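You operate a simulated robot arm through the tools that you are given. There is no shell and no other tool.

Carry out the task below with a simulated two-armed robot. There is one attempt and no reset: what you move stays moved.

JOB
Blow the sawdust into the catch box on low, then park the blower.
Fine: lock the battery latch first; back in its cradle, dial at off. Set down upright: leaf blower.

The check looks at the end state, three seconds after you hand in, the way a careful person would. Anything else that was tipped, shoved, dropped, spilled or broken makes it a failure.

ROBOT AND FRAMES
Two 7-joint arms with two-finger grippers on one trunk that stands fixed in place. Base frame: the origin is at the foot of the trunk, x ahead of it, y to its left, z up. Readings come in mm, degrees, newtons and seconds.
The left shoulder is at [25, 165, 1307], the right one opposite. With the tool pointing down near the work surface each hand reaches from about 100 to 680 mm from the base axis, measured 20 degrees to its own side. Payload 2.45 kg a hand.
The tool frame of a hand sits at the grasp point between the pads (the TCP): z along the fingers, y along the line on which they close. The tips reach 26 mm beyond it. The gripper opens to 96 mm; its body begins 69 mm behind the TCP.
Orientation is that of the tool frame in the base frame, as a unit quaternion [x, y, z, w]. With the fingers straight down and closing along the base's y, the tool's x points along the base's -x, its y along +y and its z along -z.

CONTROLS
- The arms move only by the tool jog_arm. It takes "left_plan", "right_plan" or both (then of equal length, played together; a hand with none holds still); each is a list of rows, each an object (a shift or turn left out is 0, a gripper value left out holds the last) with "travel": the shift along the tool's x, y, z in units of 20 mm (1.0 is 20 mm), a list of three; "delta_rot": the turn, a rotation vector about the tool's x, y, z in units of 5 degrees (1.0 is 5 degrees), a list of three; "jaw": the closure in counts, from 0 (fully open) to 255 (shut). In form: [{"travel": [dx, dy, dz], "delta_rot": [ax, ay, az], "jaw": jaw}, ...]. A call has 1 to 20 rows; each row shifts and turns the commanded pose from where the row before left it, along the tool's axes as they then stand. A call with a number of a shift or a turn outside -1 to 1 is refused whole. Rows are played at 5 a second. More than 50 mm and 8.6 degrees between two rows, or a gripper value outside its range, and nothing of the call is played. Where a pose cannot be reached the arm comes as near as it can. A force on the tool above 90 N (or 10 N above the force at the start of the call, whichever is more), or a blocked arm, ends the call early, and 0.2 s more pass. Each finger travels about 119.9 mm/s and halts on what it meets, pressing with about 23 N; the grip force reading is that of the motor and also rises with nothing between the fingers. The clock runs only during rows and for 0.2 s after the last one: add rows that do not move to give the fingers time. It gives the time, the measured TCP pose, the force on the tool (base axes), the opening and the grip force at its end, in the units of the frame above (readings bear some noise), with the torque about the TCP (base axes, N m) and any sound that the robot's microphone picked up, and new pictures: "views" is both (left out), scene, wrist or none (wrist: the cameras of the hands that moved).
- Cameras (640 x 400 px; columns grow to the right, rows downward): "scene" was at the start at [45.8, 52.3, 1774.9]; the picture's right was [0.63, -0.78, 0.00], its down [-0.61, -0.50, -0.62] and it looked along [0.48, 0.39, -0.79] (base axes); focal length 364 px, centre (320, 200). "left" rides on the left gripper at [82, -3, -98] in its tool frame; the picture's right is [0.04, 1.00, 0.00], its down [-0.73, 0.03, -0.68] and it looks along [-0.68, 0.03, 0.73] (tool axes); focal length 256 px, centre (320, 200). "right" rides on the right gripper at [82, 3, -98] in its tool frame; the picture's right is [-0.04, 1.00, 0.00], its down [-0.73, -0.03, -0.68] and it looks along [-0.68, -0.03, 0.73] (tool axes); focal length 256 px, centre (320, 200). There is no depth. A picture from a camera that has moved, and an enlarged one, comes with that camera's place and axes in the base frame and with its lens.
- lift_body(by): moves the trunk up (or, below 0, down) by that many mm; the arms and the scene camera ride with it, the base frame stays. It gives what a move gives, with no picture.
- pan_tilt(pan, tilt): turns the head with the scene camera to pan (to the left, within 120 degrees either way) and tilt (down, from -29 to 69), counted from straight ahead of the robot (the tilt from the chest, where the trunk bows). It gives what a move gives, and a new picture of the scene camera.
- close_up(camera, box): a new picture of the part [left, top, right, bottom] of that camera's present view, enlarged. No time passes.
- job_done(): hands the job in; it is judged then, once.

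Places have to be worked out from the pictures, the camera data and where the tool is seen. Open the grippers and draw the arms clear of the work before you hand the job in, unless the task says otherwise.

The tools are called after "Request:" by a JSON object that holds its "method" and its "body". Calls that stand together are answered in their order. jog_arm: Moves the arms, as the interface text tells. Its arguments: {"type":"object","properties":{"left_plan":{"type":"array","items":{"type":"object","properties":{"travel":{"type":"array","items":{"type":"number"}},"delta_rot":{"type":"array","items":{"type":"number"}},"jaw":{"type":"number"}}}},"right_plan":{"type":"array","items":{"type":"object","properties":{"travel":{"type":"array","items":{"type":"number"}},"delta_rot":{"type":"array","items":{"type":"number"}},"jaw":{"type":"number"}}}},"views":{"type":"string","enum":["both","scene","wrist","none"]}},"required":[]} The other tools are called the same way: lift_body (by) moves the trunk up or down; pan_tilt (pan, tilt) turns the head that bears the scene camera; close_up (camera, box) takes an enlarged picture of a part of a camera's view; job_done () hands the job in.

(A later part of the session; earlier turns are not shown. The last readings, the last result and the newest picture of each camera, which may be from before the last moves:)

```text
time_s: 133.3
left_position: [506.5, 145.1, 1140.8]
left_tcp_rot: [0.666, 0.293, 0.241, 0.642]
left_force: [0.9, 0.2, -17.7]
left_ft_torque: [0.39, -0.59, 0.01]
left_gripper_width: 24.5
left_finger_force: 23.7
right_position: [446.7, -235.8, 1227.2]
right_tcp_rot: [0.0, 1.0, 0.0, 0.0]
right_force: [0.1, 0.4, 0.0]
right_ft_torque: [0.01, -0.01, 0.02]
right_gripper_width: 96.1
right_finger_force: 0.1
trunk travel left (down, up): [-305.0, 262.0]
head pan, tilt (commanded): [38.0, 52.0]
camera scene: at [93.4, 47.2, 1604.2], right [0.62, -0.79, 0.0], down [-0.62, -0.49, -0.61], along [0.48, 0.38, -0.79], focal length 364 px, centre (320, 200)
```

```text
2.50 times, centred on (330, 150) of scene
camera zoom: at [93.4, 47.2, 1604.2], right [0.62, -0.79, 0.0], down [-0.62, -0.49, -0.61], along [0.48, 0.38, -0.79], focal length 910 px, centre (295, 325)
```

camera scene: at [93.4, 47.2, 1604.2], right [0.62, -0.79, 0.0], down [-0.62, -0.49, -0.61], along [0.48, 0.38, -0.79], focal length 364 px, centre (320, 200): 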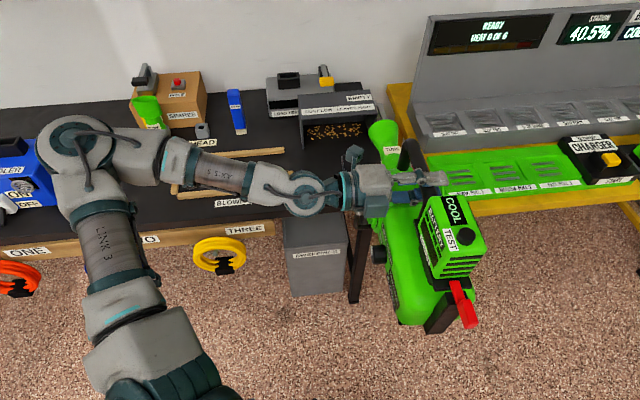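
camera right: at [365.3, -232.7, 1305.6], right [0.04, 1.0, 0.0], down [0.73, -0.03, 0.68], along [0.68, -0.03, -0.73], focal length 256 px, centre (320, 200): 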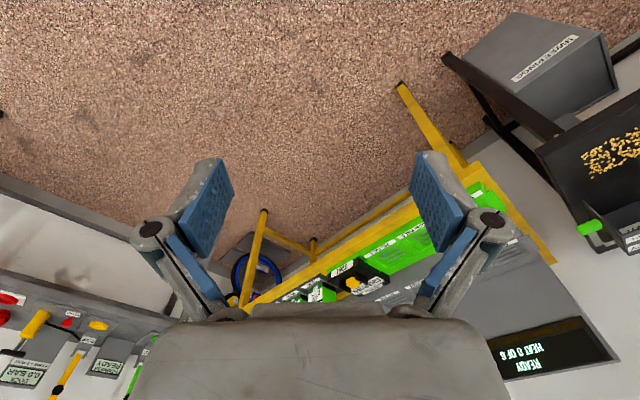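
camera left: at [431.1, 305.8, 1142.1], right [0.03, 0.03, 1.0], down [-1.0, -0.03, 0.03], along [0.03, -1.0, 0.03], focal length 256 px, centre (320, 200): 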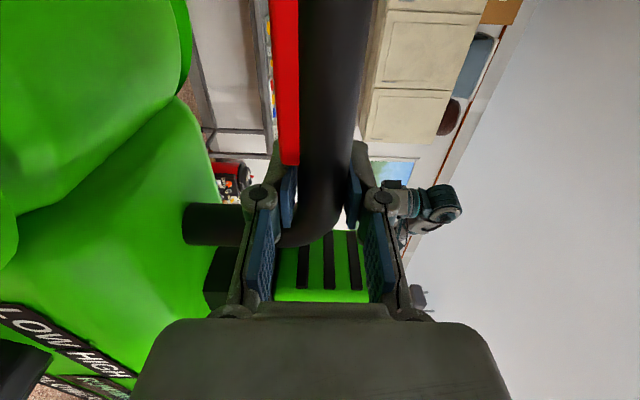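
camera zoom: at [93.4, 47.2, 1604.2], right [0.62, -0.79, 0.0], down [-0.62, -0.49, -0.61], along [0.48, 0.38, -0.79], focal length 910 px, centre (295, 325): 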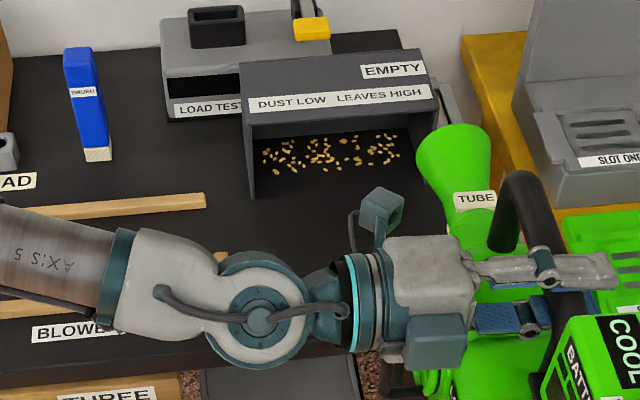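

All sawdust is in the box and the bench under the nozzle looks clear. I level the hand and carry the blower back along the same way, turning it counter-clockwise (first half).

Request:
{"method": "jog_arm", "body": {"left_plan": [{"delta_rot": [-0.32, 0, 0.33]}, {"delta_rot": [-0.32, 0, 0.33]}, {"travel": [0.256, 0, -0.285], "delta_rot": [0, 0.25, 0]}, {"travel": [0.525, 0, -0.56], "delta_rot": [0, 0.502, 0]}, {"travel": [0.548, 0, -0.536], "delta_rot": [0, 0.502, 0]}, {"travel": [0.572, 0, -0.512], "delta_rot": [0, 0.502, 0]}, {"travel": [0.594, 0, -0.486], "delta_rot": [0, 0.502, 0]}, {"travel": [0.614, 0, -0.46], "delta_rot": [0, 0.502, 0]}, {"travel": [0.634, 0, -0.432], "delta_rot": [0, 0.502, 0]}, {"travel": [0.652, 0, -0.404], "delta_rot": [0, 0.502, 0]}, {"travel": [0.67, 0, -0.375], "delta_rot": [0, 0.502, 0]}, {"travel": [0.686, 0, -0.345], "delta_rot": [0, 0.502, 0]}, {"travel": [0.7, 0, -0.315], "delta_rot": [0, 0.502, 0]}, {"travel": [0.713, 0, -0.285], "delta_rot": [0, 0.502, 0]}, {"travel": [0.724, 0, -0.253], "delta_rot": [0, 0.502, 0]}, {"travel": [0.735, 0, -0.221], "delta_rot": [0, 0.502, 0]}, {"travel": [0.744, 0, -0.188], "delta_rot": [0, 0.502, 0]}, {"travel": [0.752, 0, -0.155], "delta_rot": [0, 0.502, 0]}, {"travel": [0.4, 0, -0.065], "delta_rot": [0, 0.25, 0]}, {"travel": [0, 0, 0]}], "views": "both"}}

Request:
{"method": "close_up", "body": {"camera": "scene", "box": [240, 70, 420, 230]}}

```text
time_s: 137.5
left_position: [496.2, 391.4, 1142.3]
left_tcp_rot: [0.523, 0.475, 0.476, 0.523]
left_force: [1.2, -0.5, -19.0]
left_ft_torque: [0.56, -0.06, 0.03]
left_gripper_width: 24.6
left_finger_force: 23.6
right_position: [447.2, -233.8, 1226.9]
right_tcp_rot: [-0.001, 1.0, 0.001, 0.0]
right_force: [-0.7, 0.2, 0.0]
right_ft_torque: [0.02, 0.02, 0.01]
right_gripper_width: 95.7
right_finger_force: 0.0
trunk travel left (down, up): [-305.0, 262.0]
head pan, tilt (commanded): [38.0, 52.0]
camera scene: at [92.4, 50.1, 1604.2], right [0.62, -0.79, 0.0], down [-0.62, -0.49, -0.61], along [0.48, 0.38, -0.79], focal length 364 px, centre (320, 200)
camera left: at [406.2, 482.5, 1138.9], right [0.0, 0.04, 1.0], down [-0.74, -0.67, 0.03], along [0.67, -0.74, 0.03], focal length 256 px, centre (320, 200)
```

scene: 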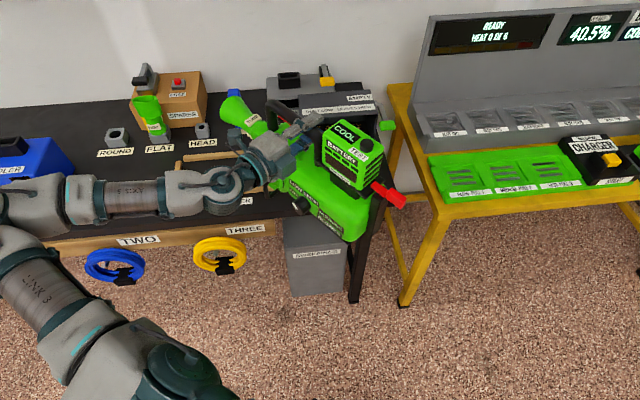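
left: 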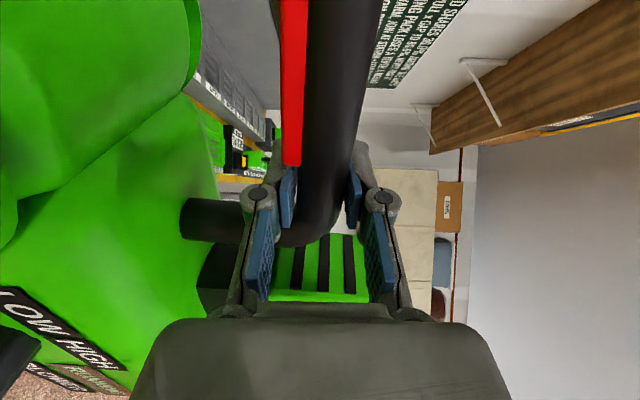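

```text
2.50 times, centred on (330, 150) of scene
camera zoom: at [92.4, 50.1, 1604.2], right [0.62, -0.79, 0.0], down [-0.62, -0.49, -0.61], along [0.48, 0.38, -0.79], focal length 910 px, centre (295, 325)
```

zoom: 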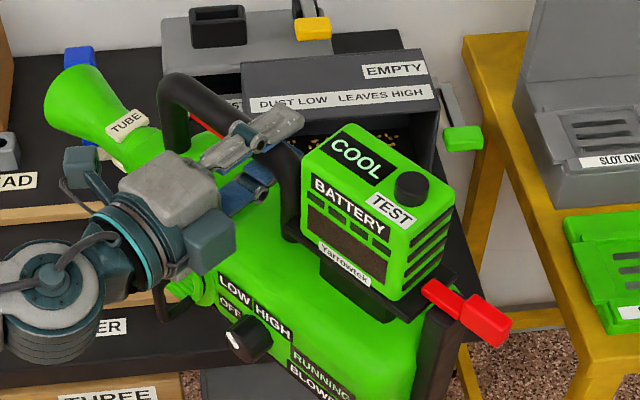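

Halfway back and steady, hand level. I complete the second half of the return to above the cradle.

Request:
{"method": "jog_arm", "body": {"left_plan": [{"travel": [0.42, 0, -0.06], "delta_rot": [0, 0.28, 0]}, {"travel": [0.843, 0, -0.1], "delta_rot": [0, 0.56, 0]}, {"travel": [0.847, 0, -0.06], "delta_rot": [0, 0.56, 0]}, {"travel": [0.849, 0, -0.02], "delta_rot": [0, 0.56, 0]}, {"travel": [0.849, 0, 0.02], "delta_rot": [0, 0.56, 0]}, {"travel": [0.847, 0, 0.063], "delta_rot": [0, 0.56, 0]}, {"travel": [0.843, 0, 0.105], "delta_rot": [0, 0.56, 0]}, {"travel": [0.836, 0, 0.146], "delta_rot": [0, 0.56, 0]}, {"travel": [0.828, 0, 0.186], "delta_rot": [0, 0.56, 0]}, {"travel": [0.818, 0, 0.226], "delta_rot": [0, 0.56, 0]}, {"travel": [0.806, 0, 0.266], "delta_rot": [0, 0.56, 0]}, {"travel": [0.792, 0, 0.305], "delta_rot": [0, 0.56, 0]}, {"travel": [0.776, 0, 0.343], "delta_rot": [0, 0.56, 0]}, {"travel": [0.758, 0, 0.381], "delta_rot": [0, 0.56, 0]}, {"travel": [0.739, 0, 0.418], "delta_rot": [0, 0.56, 0]}, {"travel": [0.717, 0, 0.453], "delta_rot": [0, 0.56, 0]}, {"travel": [0.694, 0, 0.487], "delta_rot": [0, 0.56, 0]}, {"travel": [0.669, 0, 0.52], "delta_rot": [0, 0.56, 0]}, {"travel": [0.33, 0, 0.27], "delta_rot": [0, 0.28, 0]}, {"travel": [0, 0, 0]}], "views": "both"}}

Request:
{"method": "close_up", "body": {"camera": "scene", "box": [240, 70, 420, 230]}}

```text
time_s: 141.7
left_position: [481.5, 697.8, 1142.6]
left_tcp_rot: [0.27, 0.653, 0.653, 0.271]
left_force: [-0.1, -0.4, -18.9]
left_ft_torque: [0.41, 0.41, -0.02]
left_gripper_width: 24.1
left_finger_force: 23.1
right_position: [446.9, -233.7, 1228.8]
right_tcp_rot: [-0.001, 1.0, 0.0, 0.0]
right_force: [0.5, 0.4, 0.4]
right_ft_torque: [0.02, -0.03, -0.01]
right_gripper_width: 95.9
right_finger_force: 0.2
trunk travel left (down, up): [-305.0, 262.0]
head pan, tilt (commanded): [38.0, 52.0]
camera scene: at [92.5, 53.5, 1604.1], right [0.62, -0.79, 0.0], down [-0.62, -0.49, -0.61], along [0.48, 0.38, -0.79], focal length 364 px, centre (320, 200)
camera left: at [354.8, 687.5, 1139.5], right [-0.03, 0.03, 1.0], down [0.04, -1.0, 0.03], along [1.0, 0.04, 0.03], focal length 256 px, centre (320, 200)
```

scene: 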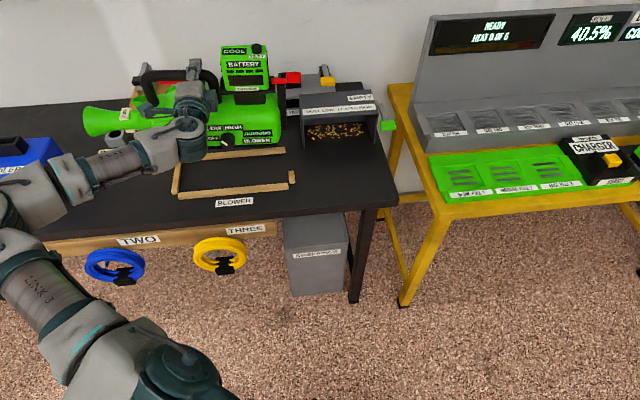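
left: 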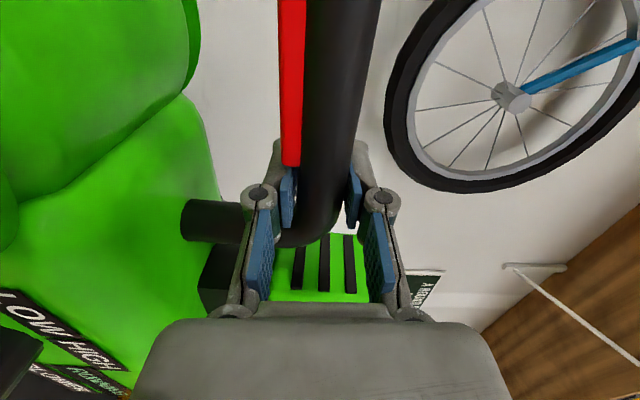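

```text
2.50 times, centred on (330, 150) of scene
camera zoom: at [92.5, 53.5, 1604.1], right [0.62, -0.79, 0.0], down [-0.62, -0.49, -0.61], along [0.48, 0.38, -0.79], focal length 910 px, centre (295, 325)
```

zoom: 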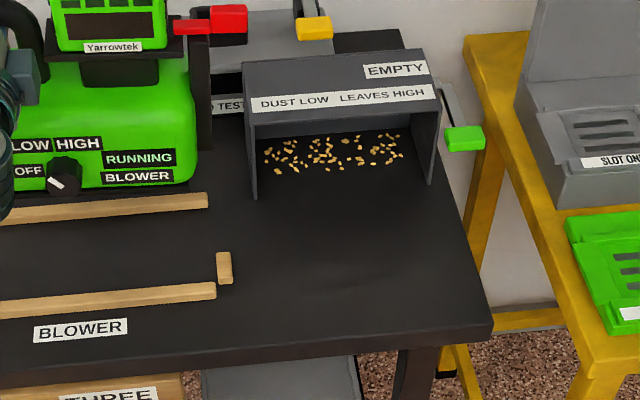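

The bench is clean: all sawdust is inside the box. The blower is back directly above its cradle with the same hand pose as when lifted, so I lower it 125 mm.

Request:
{"method": "jog_arm", "body": {"left_plan": [{"travel": [-0.02, -0.4, 0]}, {"travel": [0, -0.7, 0]}, {"travel": [0, -0.7, 0]}, {"travel": [0, -0.7, 0]}, {"travel": [0, -0.7, 0]}, {"travel": [0, -0.7, 0]}, {"travel": [0, -0.7, 0]}, {"travel": [0, -0.7, 0]}, {"travel": [0, -0.5, 0]}, {"travel": [0, -0.3, 0]}, {"travel": [0, 0, 0]}, {"travel": [0, 0, 0]}], "views": "both"}}

Request:
{"method": "close_up", "body": {"camera": "scene", "box": [60, 60, 320, 220]}}

```text
time_s: 144.3
left_position: [480.4, 699.6, 1017.4]
left_tcp_rot: [0.27, 0.653, 0.654, 0.271]
left_force: [0.2, 0.4, -17.8]
left_ft_torque: [0.45, 0.37, -0.03]
left_gripper_width: 24.0
left_finger_force: 23.1
right_position: [447.0, -233.1, 1227.7]
right_tcp_rot: [-0.001, 1.0, 0.0, -0.001]
right_force: [0.5, 0.1, 1.6]
right_ft_torque: [-0.03, 0.02, -0.02]
right_gripper_width: 96.0
right_finger_force: 0.1
trunk travel left (down, up): [-305.0, 262.0]
head pan, tilt (commanded): [38.0, 52.0]
camera scene: at [92.7, 53.6, 1604.1], right [0.62, -0.79, 0.0], down [-0.62, -0.49, -0.61], along [0.48, 0.38, -0.79], focal length 364 px, centre (320, 200)
camera left: at [354.4, 688.1, 1017.1], right [-0.03, 0.03, 1.0], down [0.04, -1.0, 0.03], along [1.0, 0.04, 0.03], focal length 256 px, centre (320, 200)
```

scene: 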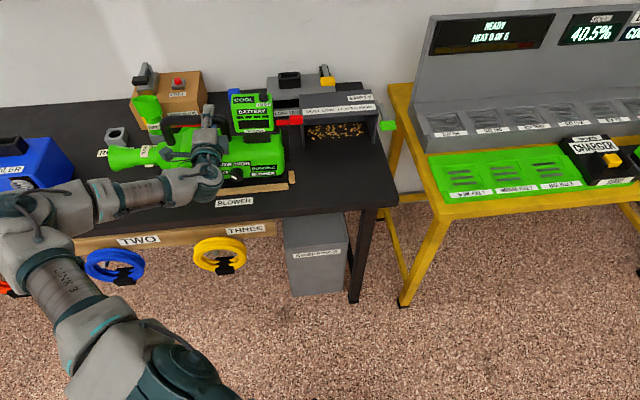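
left: 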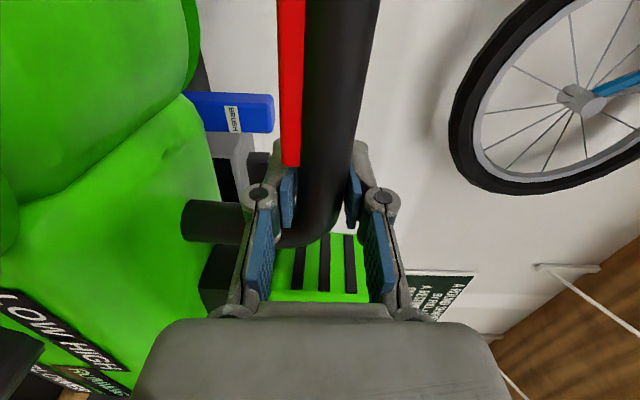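

```text
2.46 times, centred on (190, 140) of scene
camera zoom: at [92.7, 53.6, 1604.1], right [0.62, -0.79, 0.0], down [-0.62, -0.49, -0.61], along [0.48, 0.38, -0.79], focal length 896 px, centre (640, 348)
```

zoom: 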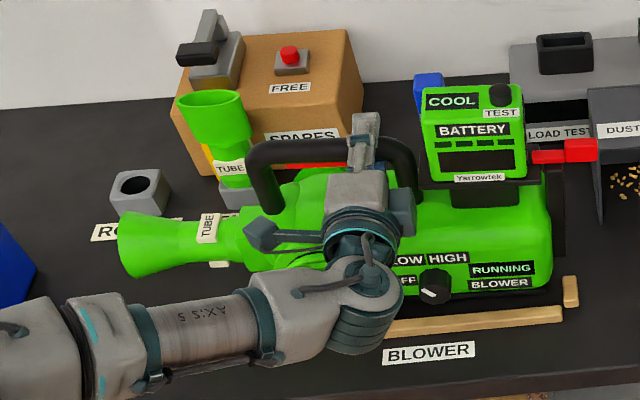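

About 16 mm to go. I correct a 2 mm offset and lower slowly in small steps until the cradle takes the weight.

Request:
{"method": "jog_arm", "body": {"left_plan": [{"travel": [-0.1, 0, -0.08]}, {"travel": [0, -0.2, 0]}, {"travel": [0, -0.2, 0]}, {"travel": [0, -0.2, 0]}, {"travel": [0, 0, 0]}, {"travel": [0, 0, 0]}], "views": "none"}}

```text
time_s: 145.7
left_position: [480.6, 696.8, 1011.5]
left_tcp_rot: [0.27, 0.652, 0.655, 0.271]
left_force: [-6.5, 1.6, -6.1]
left_ft_torque: [0.35, -0.05, 0.16]
left_gripper_width: 23.1
left_finger_force: 23.1
right_position: [445.5, -234.3, 1228.0]
right_tcp_rot: [-0.001, 1.0, 0.0, 0.0]
right_force: [-0.1, 0.2, -0.1]
right_ft_torque: [0.06, -0.01, 0.05]
right_gripper_width: 96.3
right_finger_force: 0.1
trunk travel left (down, up): [-305.0, 262.0]
head pan, tilt (commanded): [38.0, 52.0]
```

Something is touching early (z≈1011, with a sideways push toward the left and front), so I look before lowering further.

Request:
{"method": "jog_arm", "body": {"left_plan": [{"travel": [0, 0, 0]}], "views": "both"}}

Request:
{"method": "close_up", "body": {"camera": "scene", "box": [140, 120, 320, 220]}}

Request:
{"method": "close_up", "body": {"camera": "scene", "box": [230, 130, 310, 200]}}

Request:
{"method": "close_up", "body": {"camera": "scene", "box": [80, 110, 220, 220]}}

```text
time_s: 146.1
left_position: [479.0, 696.4, 1010.5]
left_tcp_rot: [0.269, 0.652, 0.655, 0.27]
left_force: [-7.4, 3.0, -5.7]
left_ft_torque: [0.38, 0.04, 0.12]
left_gripper_width: 23.1
left_finger_force: 22.5
right_position: [444.6, -233.2, 1229.2]
right_tcp_rot: [-0.001, 1.0, 0.001, 0.001]
right_force: [0.2, -0.5, -0.8]
right_ft_torque: [0.0, 0.03, 0.02]
right_gripper_width: 95.9
right_finger_force: 0.1
trunk travel left (down, up): [-305.0, 262.0]
head pan, tilt (commanded): [38.0, 52.0]
camera scene: at [88.5, 51.8, 1604.5], right [0.62, -0.79, 0.0], down [-0.62, -0.49, -0.61], along [0.48, 0.38, -0.79], focal length 364 px, centre (320, 200)
camera left: at [353.4, 685.3, 1007.5], right [-0.03, 0.03, 1.0], down [0.04, -1.0, 0.03], along [1.0, 0.04, 0.03], focal length 256 px, centre (320, 200)
```

scene: 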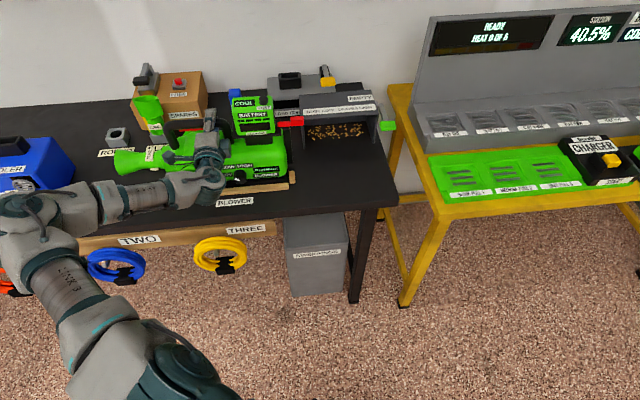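
left: 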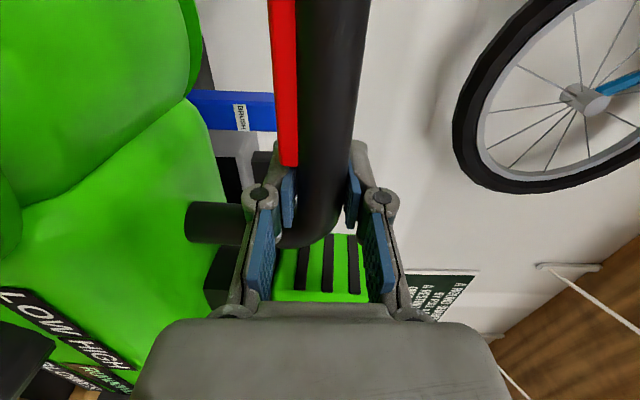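

```text
3.56 times, centred on (230, 170) of scene
camera zoom: at [88.5, 51.8, 1604.5], right [0.62, -0.79, 0.0], down [-0.62, -0.49, -0.61], along [0.48, 0.38, -0.79], focal length 1294 px, centre (640, 307)
```

zoom: 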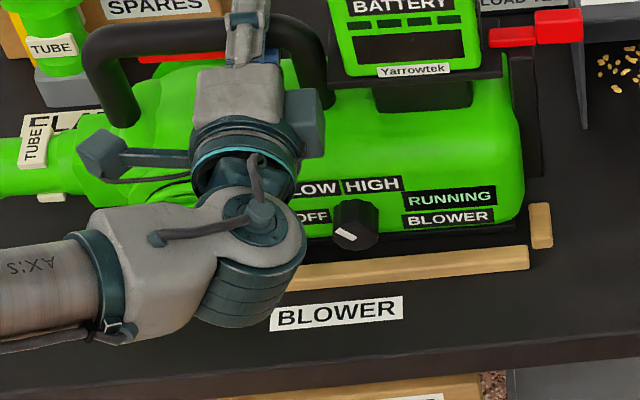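

```text
5.71 times, centred on (270, 165) of scene
camera zoom: at [88.5, 51.8, 1604.5], right [0.62, -0.79, 0.0], down [-0.62, -0.49, -0.61], along [0.48, 0.38, -0.79], focal length 2079 px, centre (606, 400)
```

zoom: 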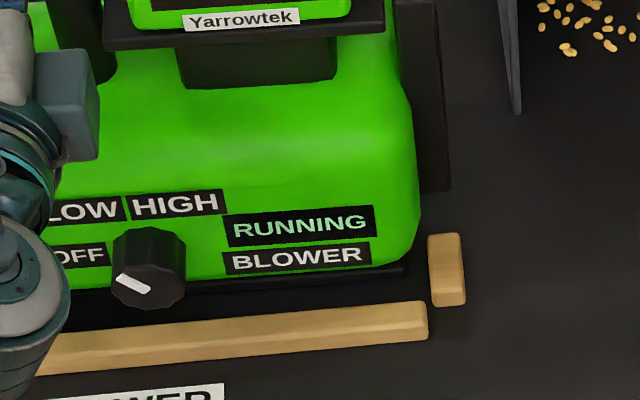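

```text
3.64 times, centred on (150, 165) of scene
camera zoom: at [88.5, 51.8, 1604.5], right [0.62, -0.79, 0.0], down [-0.62, -0.49, -0.61], along [0.48, 0.38, -0.79], focal length 1323 px, centre (938, 327)
```

zoom: 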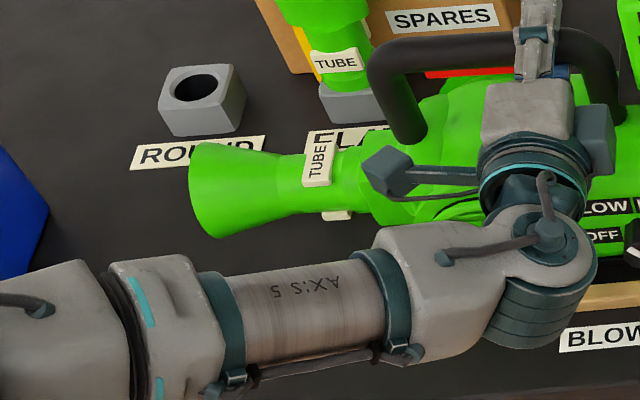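

The blower has swung about 2–3° in the grip (its bottom toward the back rail), so its back foot is catching the rail. I raise 8 mm and tilt the hand to bring its bottom forward again and the nose slightly down.

Request:
{"method": "jog_arm", "body": {"left_plan": [{"travel": [0, 0.4, 0]}, {"travel": [0, 0, 0]}, {"delta_rot": [0.3, 0, -0.1]}, {"delta_rot": [0.25, 0, -0.1]}, {"travel": [0, 0, 0]}, {"travel": [0, 0, 0]}], "views": "both"}}

Request:
{"method": "close_up", "body": {"camera": "scene", "box": [140, 120, 320, 220]}}

```text
time_s: 147.5
left_position: [481.0, 695.6, 1017.3]
left_tcp_rot: [0.271, 0.671, 0.635, 0.27]
left_force: [0.2, -0.3, -17.8]
left_ft_torque: [0.54, 0.42, 0.01]
left_gripper_width: 23.3
left_finger_force: 22.5
right_position: [446.0, -233.0, 1227.6]
right_tcp_rot: [-0.001, 1.0, 0.0, 0.0]
right_force: [-0.4, -0.3, -0.2]
right_ft_torque: [-0.01, 0.02, 0.03]
right_gripper_width: 96.1
right_finger_force: 0.2
trunk travel left (down, up): [-305.0, 262.0]
head pan, tilt (commanded): [38.0, 52.0]
camera scene: at [92.7, 53.3, 1604.1], right [0.62, -0.79, 0.0], down [-0.62, -0.49, -0.61], along [0.48, 0.38, -0.79], focal length 364 px, centre (320, 200)
camera left: at [355.0, 684.6, 1017.0], right [-0.01, 0.07, 1.0], down [0.04, -1.0, 0.07], along [1.0, 0.04, 0.0], focal length 256 px, centre (320, 200)
```

scene: 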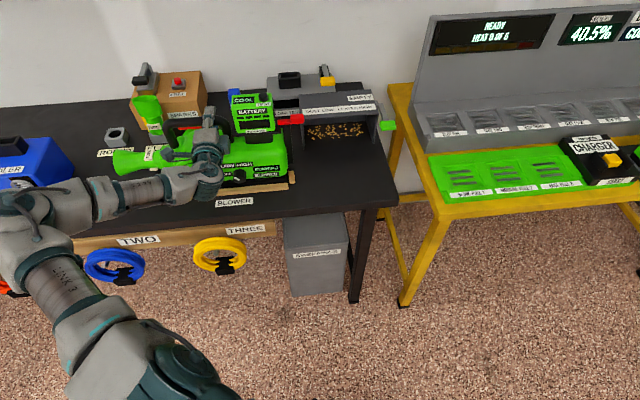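
left: 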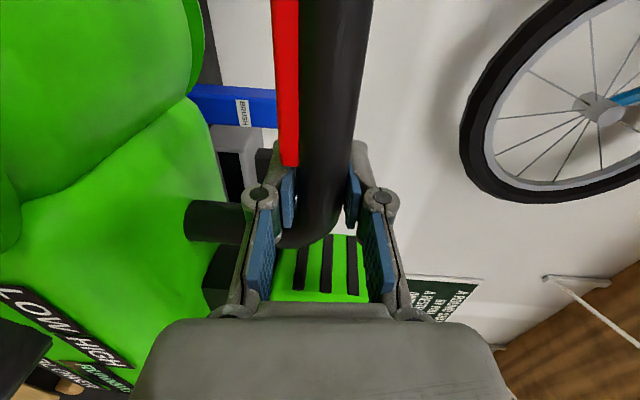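

```text
3.56 times, centred on (230, 170) of scene
camera zoom: at [92.7, 53.3, 1604.1], right [0.62, -0.79, 0.0], down [-0.62, -0.49, -0.61], along [0.48, 0.38, -0.79], focal length 1294 px, centre (640, 307)
```

zoom: 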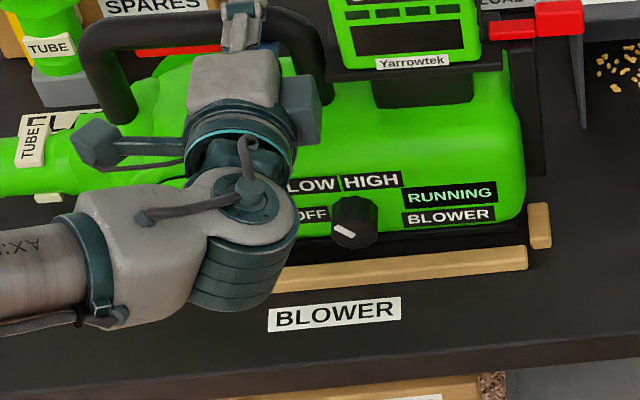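

The blower now hangs level with its rest attitude. I lower slowly again and watch the forces.

Request:
{"method": "jog_arm", "body": {"left_plan": [{"travel": [0, -0.2, 0]}, {"travel": [0, -0.2, 0]}, {"travel": [0, -0.1, 0]}, {"travel": [0, 0, 0]}, {"travel": [0, 0, 0]}], "views": "none"}}

```text
time_s: 148.7
left_position: [478.8, 694.3, 1013.5]
left_tcp_rot: [0.268, 0.668, 0.64, 0.271]
left_force: [-3.8, 8.7, 22.2]
left_ft_torque: [0.16, -0.1, 0.13]
left_gripper_width: 23.1
left_finger_force: 23.2
right_position: [442.5, -235.8, 1229.0]
right_tcp_rot: [-0.001, 1.0, 0.001, 0.002]
right_force: [-0.1, 0.7, 0.2]
right_ft_torque: [0.0, 0.06, -0.01]
right_gripper_width: 95.9
right_finger_force: 0.1
trunk travel left (down, up): [-305.0, 262.0]
head pan, tilt (commanded): [38.0, 52.0]
```

Contact comes even earlier, pushing up and to the left: the rear seems to be catching the cradle's right end block. I raise it off and look closely at both ends.

Request:
{"method": "jog_arm", "body": {"left_plan": [{"travel": [0, 0.3, 0]}, {"travel": [0, 0.2, 0]}, {"travel": [0, 0, 0]}], "views": "none"}}

Request:
{"method": "pan_tilt", "body": {"pan": 52, "tilt": 50}}

Request:
{"method": "close_up", "body": {"camera": "scene", "box": [270, 140, 370, 210]}}

Request:
{"method": "close_up", "body": {"camera": "scene", "box": [180, 120, 300, 210]}}

```text
time_s: 149.5
left_position: [479.3, 695.0, 1013.8]
left_tcp_rot: [0.272, 0.672, 0.633, 0.27]
left_force: [-4.3, 6.8, -3.4]
left_ft_torque: [0.13, 0.48, -0.29]
left_gripper_width: 23.0
left_finger_force: 23.3
right_position: [445.4, -232.8, 1228.0]
right_tcp_rot: [-0.001, 1.0, 0.0, 0.0]
right_force: [0.1, -0.5, 0.3]
right_ft_torque: [0.02, 0.03, -0.02]
right_gripper_width: 95.7
right_finger_force: 0.1
trunk travel left (down, up): [-305.0, 262.0]
head pan, tilt (commanded): [38.0, 52.0]
```

```text
time_s: 150.2
left_position: [481.7, 693.7, 1014.7]
left_tcp_rot: [0.272, 0.673, 0.633, 0.27]
left_force: [-0.2, 0.1, -17.9]
left_ft_torque: [0.52, 0.44, -0.02]
left_gripper_width: 23.3
left_finger_force: 22.8
right_position: [447.8, -234.4, 1228.1]
right_tcp_rot: [-0.001, 1.0, 0.001, -0.001]
right_force: [-0.6, -0.6, -0.1]
right_ft_torque: [0.0, -0.01, 0.01]
right_gripper_width: 95.9
right_finger_force: 0.0
trunk travel left (down, up): [-305.0, 262.0]
head pan, tilt (commanded): [52.0, 50.0]
camera scene: at [81.1, 67.6, 1606.6], right [0.79, -0.62, 0.0], down [-0.48, -0.61, -0.64], along [0.39, 0.5, -0.77], focal length 364 px, centre (320, 200)
```

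scene: 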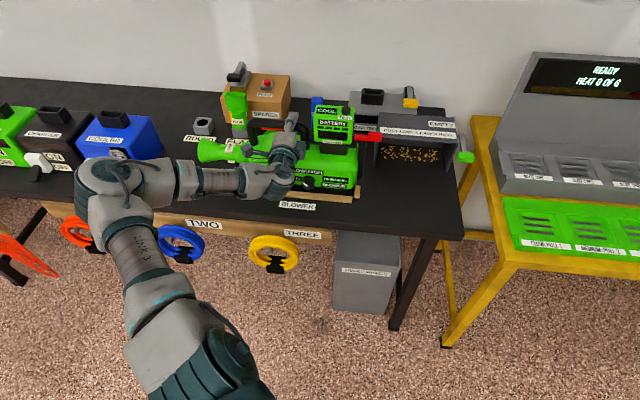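

```text
5.71 times, centred on (320, 175) of scene
camera zoom: at [81.1, 67.6, 1606.6], right [0.79, -0.62, 0.0], down [-0.48, -0.61, -0.64], along [0.39, 0.5, -0.77], focal length 2079 px, centre (320, 343)
```

zoom: 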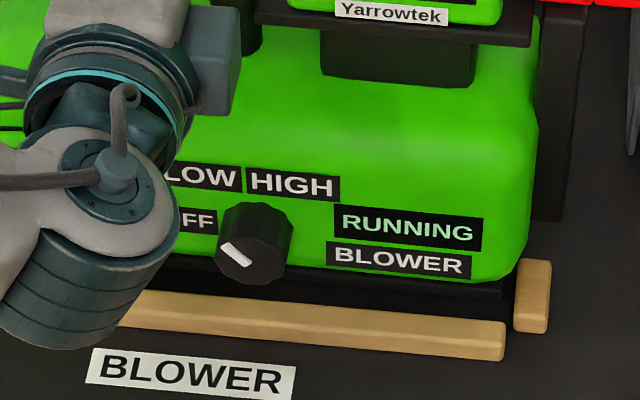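

```text
4.44 times, centred on (240, 165) of scene
camera zoom: at [81.1, 67.6, 1606.6], right [0.79, -0.62, 0.0], down [-0.48, -0.61, -0.64], along [0.39, 0.5, -0.77], focal length 1617 px, centre (676, 356)
```

zoom: 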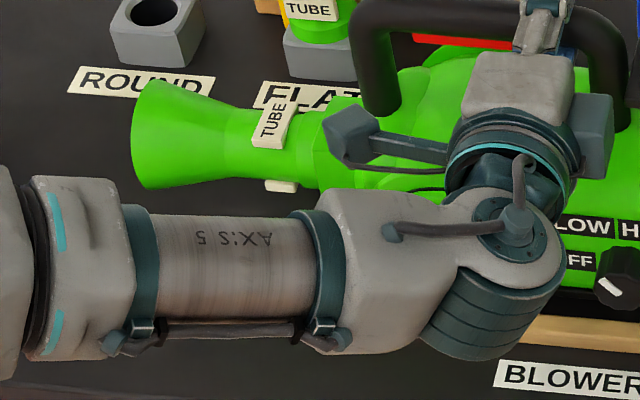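

I zoom further onto the rear lower corner and the end block.

Request:
{"method": "close_up", "body": {"camera": "scene", "box": [330, 170, 370, 205]}}

Request:
{"method": "close_up", "body": {"camera": "scene", "box": [240, 160, 300, 205]}}

```text
11.43 times, centred on (350, 188) of scene
camera zoom: at [81.1, 67.6, 1606.6], right [0.79, -0.62, 0.0], down [-0.48, -0.61, -0.64], along [0.39, 0.5, -0.77], focal length 4158 px, centre (-23, 343)
```

zoom: 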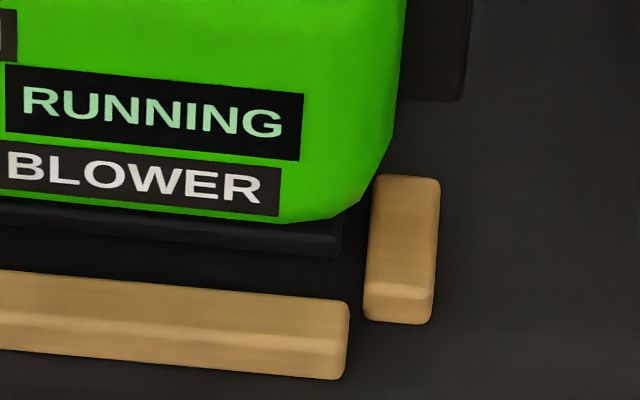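

```text
8.89 times, centred on (270, 182) of scene
camera zoom: at [81.1, 67.6, 1606.6], right [0.79, -0.62, 0.0], down [-0.48, -0.61, -0.64], along [0.39, 0.5, -0.77], focal length 3234 px, centre (764, 356)
```

zoom: 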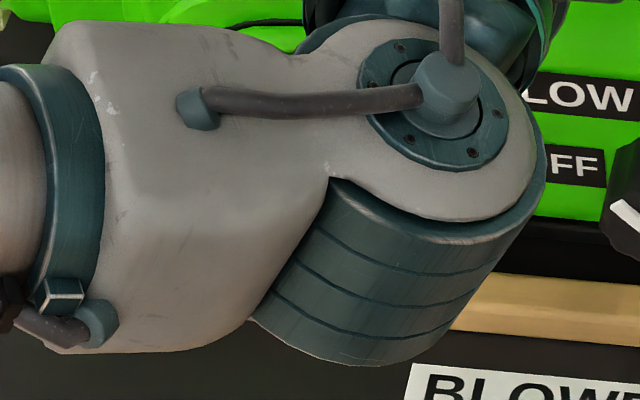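

By comparing knob, label and post positions with those at rest, the blower is still rolled about 1.8° (foot ~6 mm too far back) and ~4 mm too far right. I correct: tilt a bit more, tiny yaw and pitch trims, shift 4 mm left, then lower gently.

Request:
{"method": "jog_arm", "body": {"left_plan": [{"travel": [0.1, 0.15, 0], "delta_rot": [0.2, 0.05, -0.06]}, {"travel": [0.1, 0.1, 0], "delta_rot": [0.18, 0.05, -0.06]}, {"travel": [0, 0, 0]}, {"travel": [0, 0, 0]}, {"travel": [0, -0.15, 0]}, {"travel": [0, -0.15, 0]}, {"travel": [0, -0.1, 0]}, {"travel": [0, 0, 0]}, {"travel": [0, 0, 0]}], "views": "none"}}

Request:
{"method": "close_up", "body": {"camera": "scene", "box": [270, 140, 370, 210]}}

```text
time_s: 152.2
left_position: [478.4, 697.8, 1013.7]
left_tcp_rot: [0.27, 0.685, 0.623, 0.265]
left_force: [-0.5, 0.7, -18.2]
left_ft_torque: [0.56, 0.45, 0.02]
left_gripper_width: 23.1
left_finger_force: 23.0
right_position: [446.3, -233.4, 1227.8]
right_tcp_rot: [-0.002, 1.0, 0.0, 0.0]
right_force: [1.2, -0.3, -0.2]
right_ft_torque: [0.0, 0.0, 0.0]
right_gripper_width: 95.9
right_finger_force: 0.1
trunk travel left (down, up): [-305.0, 262.0]
head pan, tilt (commanded): [52.0, 50.0]
```

```text
5.71 times, centred on (320, 175) of scene
camera zoom: at [80.9, 68.0, 1606.7], right [0.79, -0.62, 0.0], down [-0.47, -0.61, -0.64], along [0.39, 0.5, -0.77], focal length 2079 px, centre (320, 343)
```

zoom: 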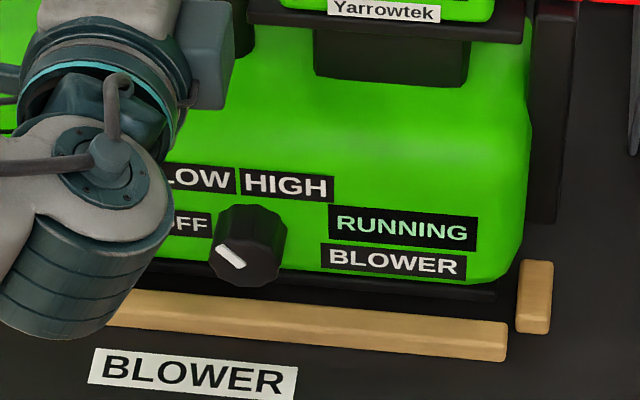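

Still hanging freely at a height where it touched before — good sign. I keep lowering in small steps.

Request:
{"method": "jog_arm", "body": {"left_plan": [{"travel": [0, -0.15, 0]}, {"travel": [0, -0.1, 0]}, {"travel": [0, 0, 0]}, {"travel": [0, 0, 0]}], "views": "none"}}

Request:
{"method": "close_up", "body": {"camera": "scene", "box": [270, 140, 370, 210]}}

```text
time_s: 153.2
left_position: [477.7, 698.1, 1008.4]
left_tcp_rot: [0.269, 0.685, 0.624, 0.265]
left_force: [0.1, 1.6, -17.6]
left_ft_torque: [0.6, 0.27, 0.16]
left_gripper_width: 23.4
left_finger_force: 22.7
right_position: [447.0, -234.0, 1228.0]
right_tcp_rot: [-0.001, 1.0, -0.001, 0.0]
right_force: [0.6, 0.5, 0.3]
right_ft_torque: [0.01, -0.01, 0.04]
right_gripper_width: 96.0
right_finger_force: 0.0
trunk travel left (down, up): [-305.0, 262.0]
head pan, tilt (commanded): [52.0, 50.0]
```

```text
5.71 times, centred on (320, 175) of scene
camera zoom: at [80.9, 68.2, 1606.7], right [0.79, -0.62, 0.0], down [-0.47, -0.61, -0.64], along [0.39, 0.5, -0.77], focal length 2079 px, centre (320, 343)
```

zoom: 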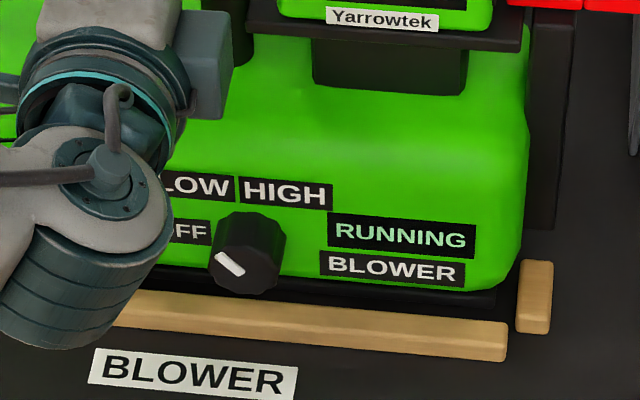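

It keeps going down into the cradle (z≈1008). I continue a few millimetres at a time.

Request:
{"method": "jog_arm", "body": {"left_plan": [{"travel": [0, -0.1, 0]}, {"travel": [0, -0.1, 0]}, {"travel": [0, 0, 0]}, {"travel": [0, 0, 0]}], "views": "none"}}

Request:
{"method": "close_up", "body": {"camera": "scene", "box": [270, 140, 370, 210]}}

```text
time_s: 154.2
left_position: [478.0, 696.6, 1005.0]
left_tcp_rot: [0.269, 0.684, 0.624, 0.265]
left_force: [0.3, 2.0, -17.2]
left_ft_torque: [0.55, 0.41, 0.05]
left_gripper_width: 23.1
left_finger_force: 23.3
right_position: [446.6, -233.8, 1227.9]
right_tcp_rot: [-0.001, 1.0, 0.0, 0.0]
right_force: [-0.1, 0.7, 0.3]
right_ft_torque: [-0.01, 0.01, -0.01]
right_gripper_width: 96.1
right_finger_force: 0.1
trunk travel left (down, up): [-305.0, 262.0]
head pan, tilt (commanded): [52.0, 50.0]
```

```text
5.71 times, centred on (320, 175) of scene
camera zoom: at [80.6, 68.1, 1606.7], right [0.79, -0.62, 0.0], down [-0.47, -0.61, -0.64], along [0.39, 0.5, -0.77], focal length 2079 px, centre (320, 343)
```

zoom: 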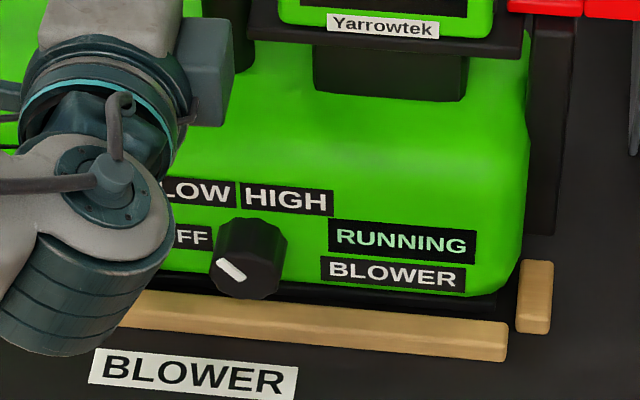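

Still descending freely at z≈1005. A few more millimetres.

Request:
{"method": "jog_arm", "body": {"left_plan": [{"travel": [0, -0.1, 0]}, {"travel": [0, -0.1, 0]}, {"travel": [0, 0, 0]}, {"travel": [0, 0, 0]}], "views": "none"}}

```text
time_s: 155.2
left_position: [478.8, 695.3, 1002.4]
left_tcp_rot: [0.27, 0.683, 0.624, 0.267]
left_force: [6.7, 0.6, -7.8]
left_ft_torque: [0.62, 0.38, 0.22]
left_gripper_width: 23.5
left_finger_force: 23.0
right_position: [446.0, -234.6, 1227.9]
right_tcp_rot: [-0.001, 1.0, 0.001, 0.0]
right_force: [-0.2, 0.0, 0.6]
right_ft_torque: [-0.03, 0.02, 0.01]
right_gripper_width: 95.9
right_finger_force: 0.1
trunk travel left (down, up): [-305.0, 262.0]
head pan, tilt (commanded): [52.0, 50.0]
```

The cradle is taking the weight at z≈1002, matching the original rest height. One more 2 mm, then I check the seating before letting go.

Request:
{"method": "jog_arm", "body": {"left_plan": [{"travel": [0, -0.1, 0]}, {"travel": [0, 0, 0]}, {"travel": [0, 0, 0]}], "views": "both"}}

Request:
{"method": "close_up", "body": {"camera": "scene", "box": [270, 120, 390, 210]}}

Request:
{"method": "close_up", "body": {"camera": "scene", "box": [180, 80, 380, 210]}}

```text
time_s: 156.0
left_position: [477.9, 694.8, 1001.8]
left_tcp_rot: [0.268, 0.683, 0.625, 0.266]
left_force: [12.3, 4.3, 7.7]
left_ft_torque: [0.56, 0.38, 0.18]
left_gripper_width: 23.5
left_finger_force: 22.8
right_position: [445.4, -236.1, 1227.6]
right_tcp_rot: [-0.001, 1.0, 0.001, 0.001]
right_force: [-0.3, -0.4, 0.1]
right_ft_torque: [0.01, 0.02, 0.0]
right_gripper_width: 95.9
right_finger_force: 0.1
trunk travel left (down, up): [-305.0, 262.0]
head pan, tilt (commanded): [52.0, 50.0]
camera scene: at [79.9, 62.2, 1607.3], right [0.79, -0.62, 0.0], down [-0.47, -0.6, -0.64], along [0.39, 0.51, -0.77], focal length 364 px, centre (320, 200)
camera left: at [351.4, 683.0, 1003.8], right [0.0, 0.1, 0.99], down [0.05, -0.99, 0.1], along [1.0, 0.05, -0.01], focal length 256 px, centre (320, 200)
```

scene: 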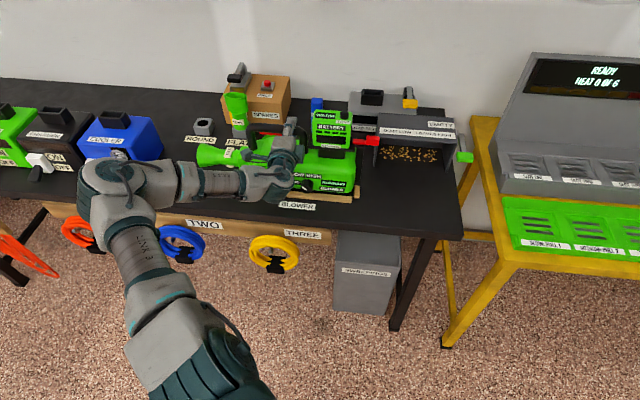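
left: 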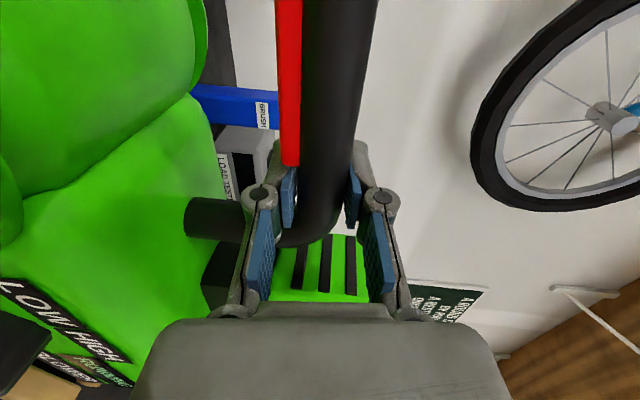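

```text
4.44 times, centred on (330, 165) of scene
camera zoom: at [79.9, 62.2, 1607.3], right [0.79, -0.62, 0.0], down [-0.47, -0.6, -0.64], along [0.39, 0.51, -0.77], focal length 1617 px, centre (276, 356)
```

zoom: 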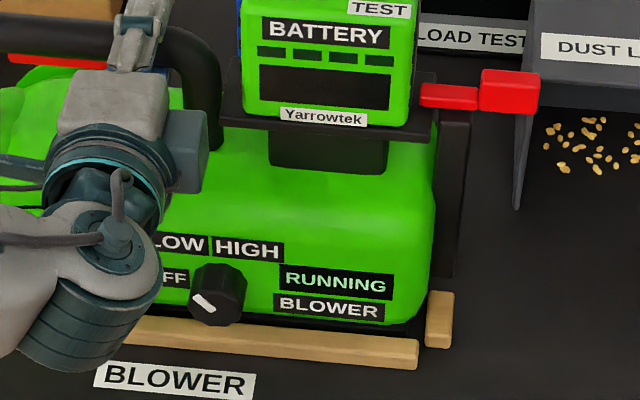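

```text
3.08 times, centred on (280, 145) of scene
camera zoom: at [79.9, 62.2, 1607.3], right [0.79, -0.62, 0.0], down [-0.47, -0.6, -0.64], along [0.39, 0.51, -0.77], focal length 1120 px, centre (443, 369)
```

zoom: 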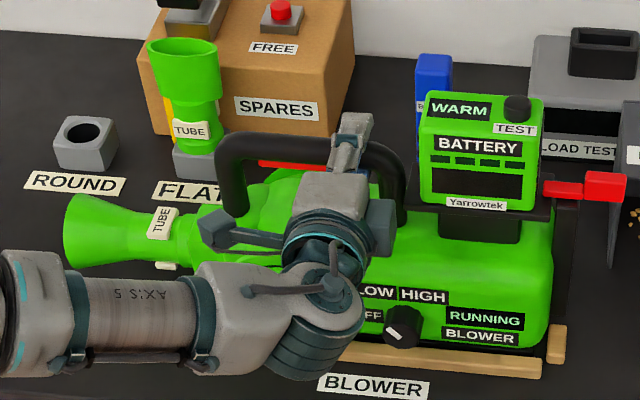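

The blower sits in the cradle with the rail gap even; the battery now reads WARM, so I want the dial off soon. I open the fingers gently.

Request:
{"method": "jog_arm", "body": {"left_plan": [{"jaw": 215}, {"jaw": 180}, {"jaw": 140}, {"jaw": 96}, {"travel": [0, 0, 0]}], "views": "both"}}

Request:
{"method": "close_up", "body": {"camera": "scene", "box": [180, 80, 380, 210]}}

```text
time_s: 157.2
left_position: [475.8, 694.7, 999.3]
left_tcp_rot: [0.269, 0.684, 0.624, 0.265]
left_force: [0.2, -1.1, 1.0]
left_ft_torque: [-0.01, 0.01, 0.03]
left_gripper_width: 60.1
left_finger_force: 0.0
right_position: [446.6, -236.0, 1228.2]
right_tcp_rot: [-0.002, 1.0, 0.001, 0.0]
right_force: [-1.0, 0.2, -0.5]
right_ft_torque: [0.05, 0.01, -0.02]
right_gripper_width: 96.3
right_finger_force: 0.2
trunk travel left (down, up): [-305.0, 262.0]
head pan, tilt (commanded): [52.0, 50.0]
camera scene: at [77.7, 62.8, 1607.2], right [0.79, -0.62, 0.0], down [-0.47, -0.6, -0.64], along [0.39, 0.51, -0.77], focal length 364 px, centre (320, 200)
camera left: at [350.2, 683.0, 1002.0], right [0.01, 0.1, 0.99], down [0.05, -0.99, 0.1], along [1.0, 0.05, -0.01], focal length 256 px, centre (320, 200)
```

scene: 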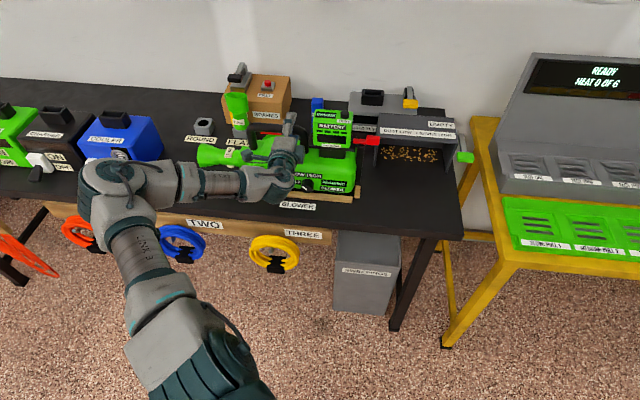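
left: 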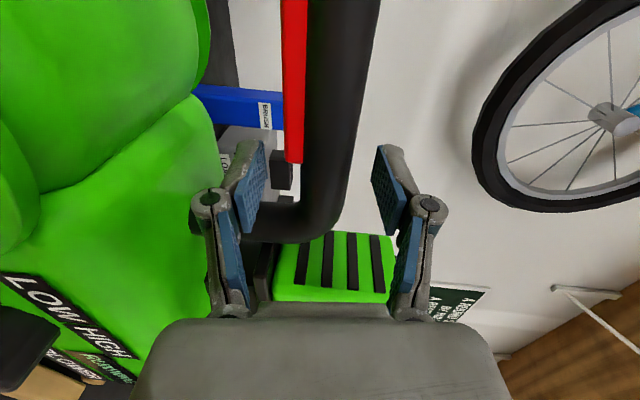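

```text
3.08 times, centred on (280, 145) of scene
camera zoom: at [77.7, 62.8, 1607.2], right [0.79, -0.62, 0.0], down [-0.47, -0.6, -0.64], along [0.39, 0.51, -0.77], focal length 1120 px, centre (443, 369)
```

zoom: 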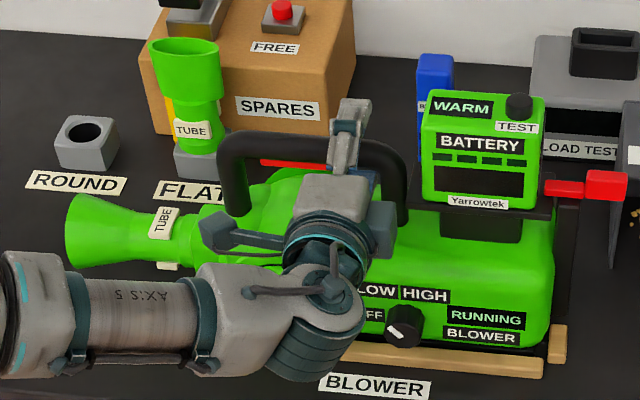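

The blower stands on its own in the cradle. I back the hand straight out.

Request:
{"method": "jog_arm", "body": {"left_plan": [{"travel": [0, 0, -0.7]}, {"travel": [0, 0, -1]}, {"travel": [0, 0, -1]}, {"travel": [0, 0, -1]}, {"travel": [0, 0, -1]}, {"travel": [0, 0, -1]}, {"travel": [0, 0, -1]}, {"travel": [0, 0, -1]}, {"travel": [0, 0, 0]}], "views": "both"}}

Request:
{"method": "close_up", "body": {"camera": "scene", "box": [180, 80, 380, 210]}}

```text
time_s: 159.2
left_position: [368.3, 586.4, 1014.0]
left_tcp_rot: [0.268, 0.683, 0.625, 0.266]
left_force: [-0.2, 0.3, 0.6]
left_ft_torque: [0.01, -0.01, -0.01]
left_gripper_width: 59.7
left_finger_force: 0.0
right_position: [446.0, -235.2, 1226.9]
right_tcp_rot: [-0.001, 1.0, 0.001, 0.0]
right_force: [0.2, -0.1, 0.6]
right_ft_torque: [0.01, 0.03, -0.01]
right_gripper_width: 95.8
right_finger_force: 0.1
trunk travel left (down, up): [-305.0, 262.0]
head pan, tilt (commanded): [52.0, 50.0]
camera scene: at [77.4, 62.1, 1607.3], right [0.79, -0.62, 0.0], down [-0.47, -0.6, -0.64], along [0.39, 0.51, -0.77], focal length 364 px, centre (320, 200)
camera left: at [242.8, 574.2, 1015.8], right [0.01, 0.1, 0.99], down [0.05, -0.99, 0.1], along [1.0, 0.05, -0.01], focal length 256 px, centre (320, 200)
```

scene: 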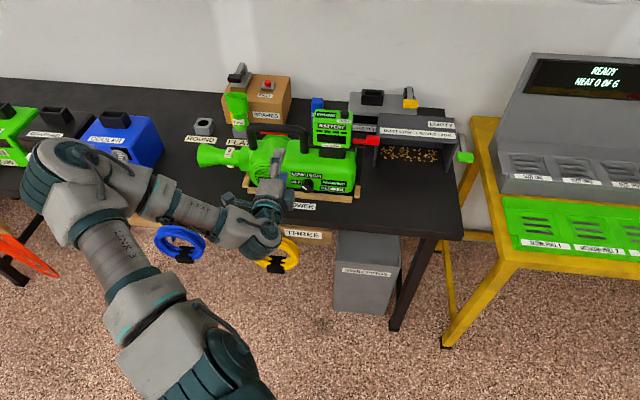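
left: 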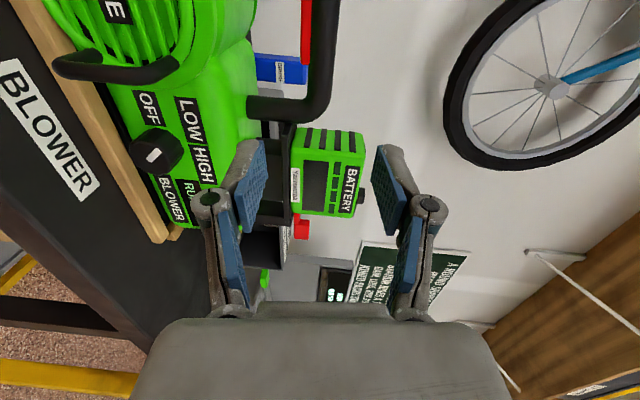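

```text
3.08 times, centred on (280, 145) of scene
camera zoom: at [77.4, 62.1, 1607.3], right [0.79, -0.62, 0.0], down [-0.47, -0.6, -0.64], along [0.39, 0.51, -0.77], focal length 1120 px, centre (443, 369)
```

zoom: 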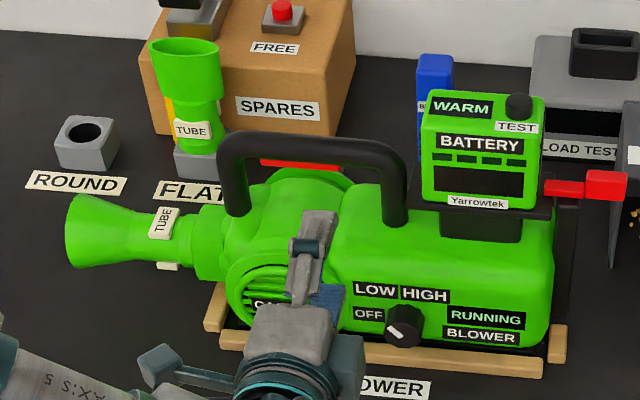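

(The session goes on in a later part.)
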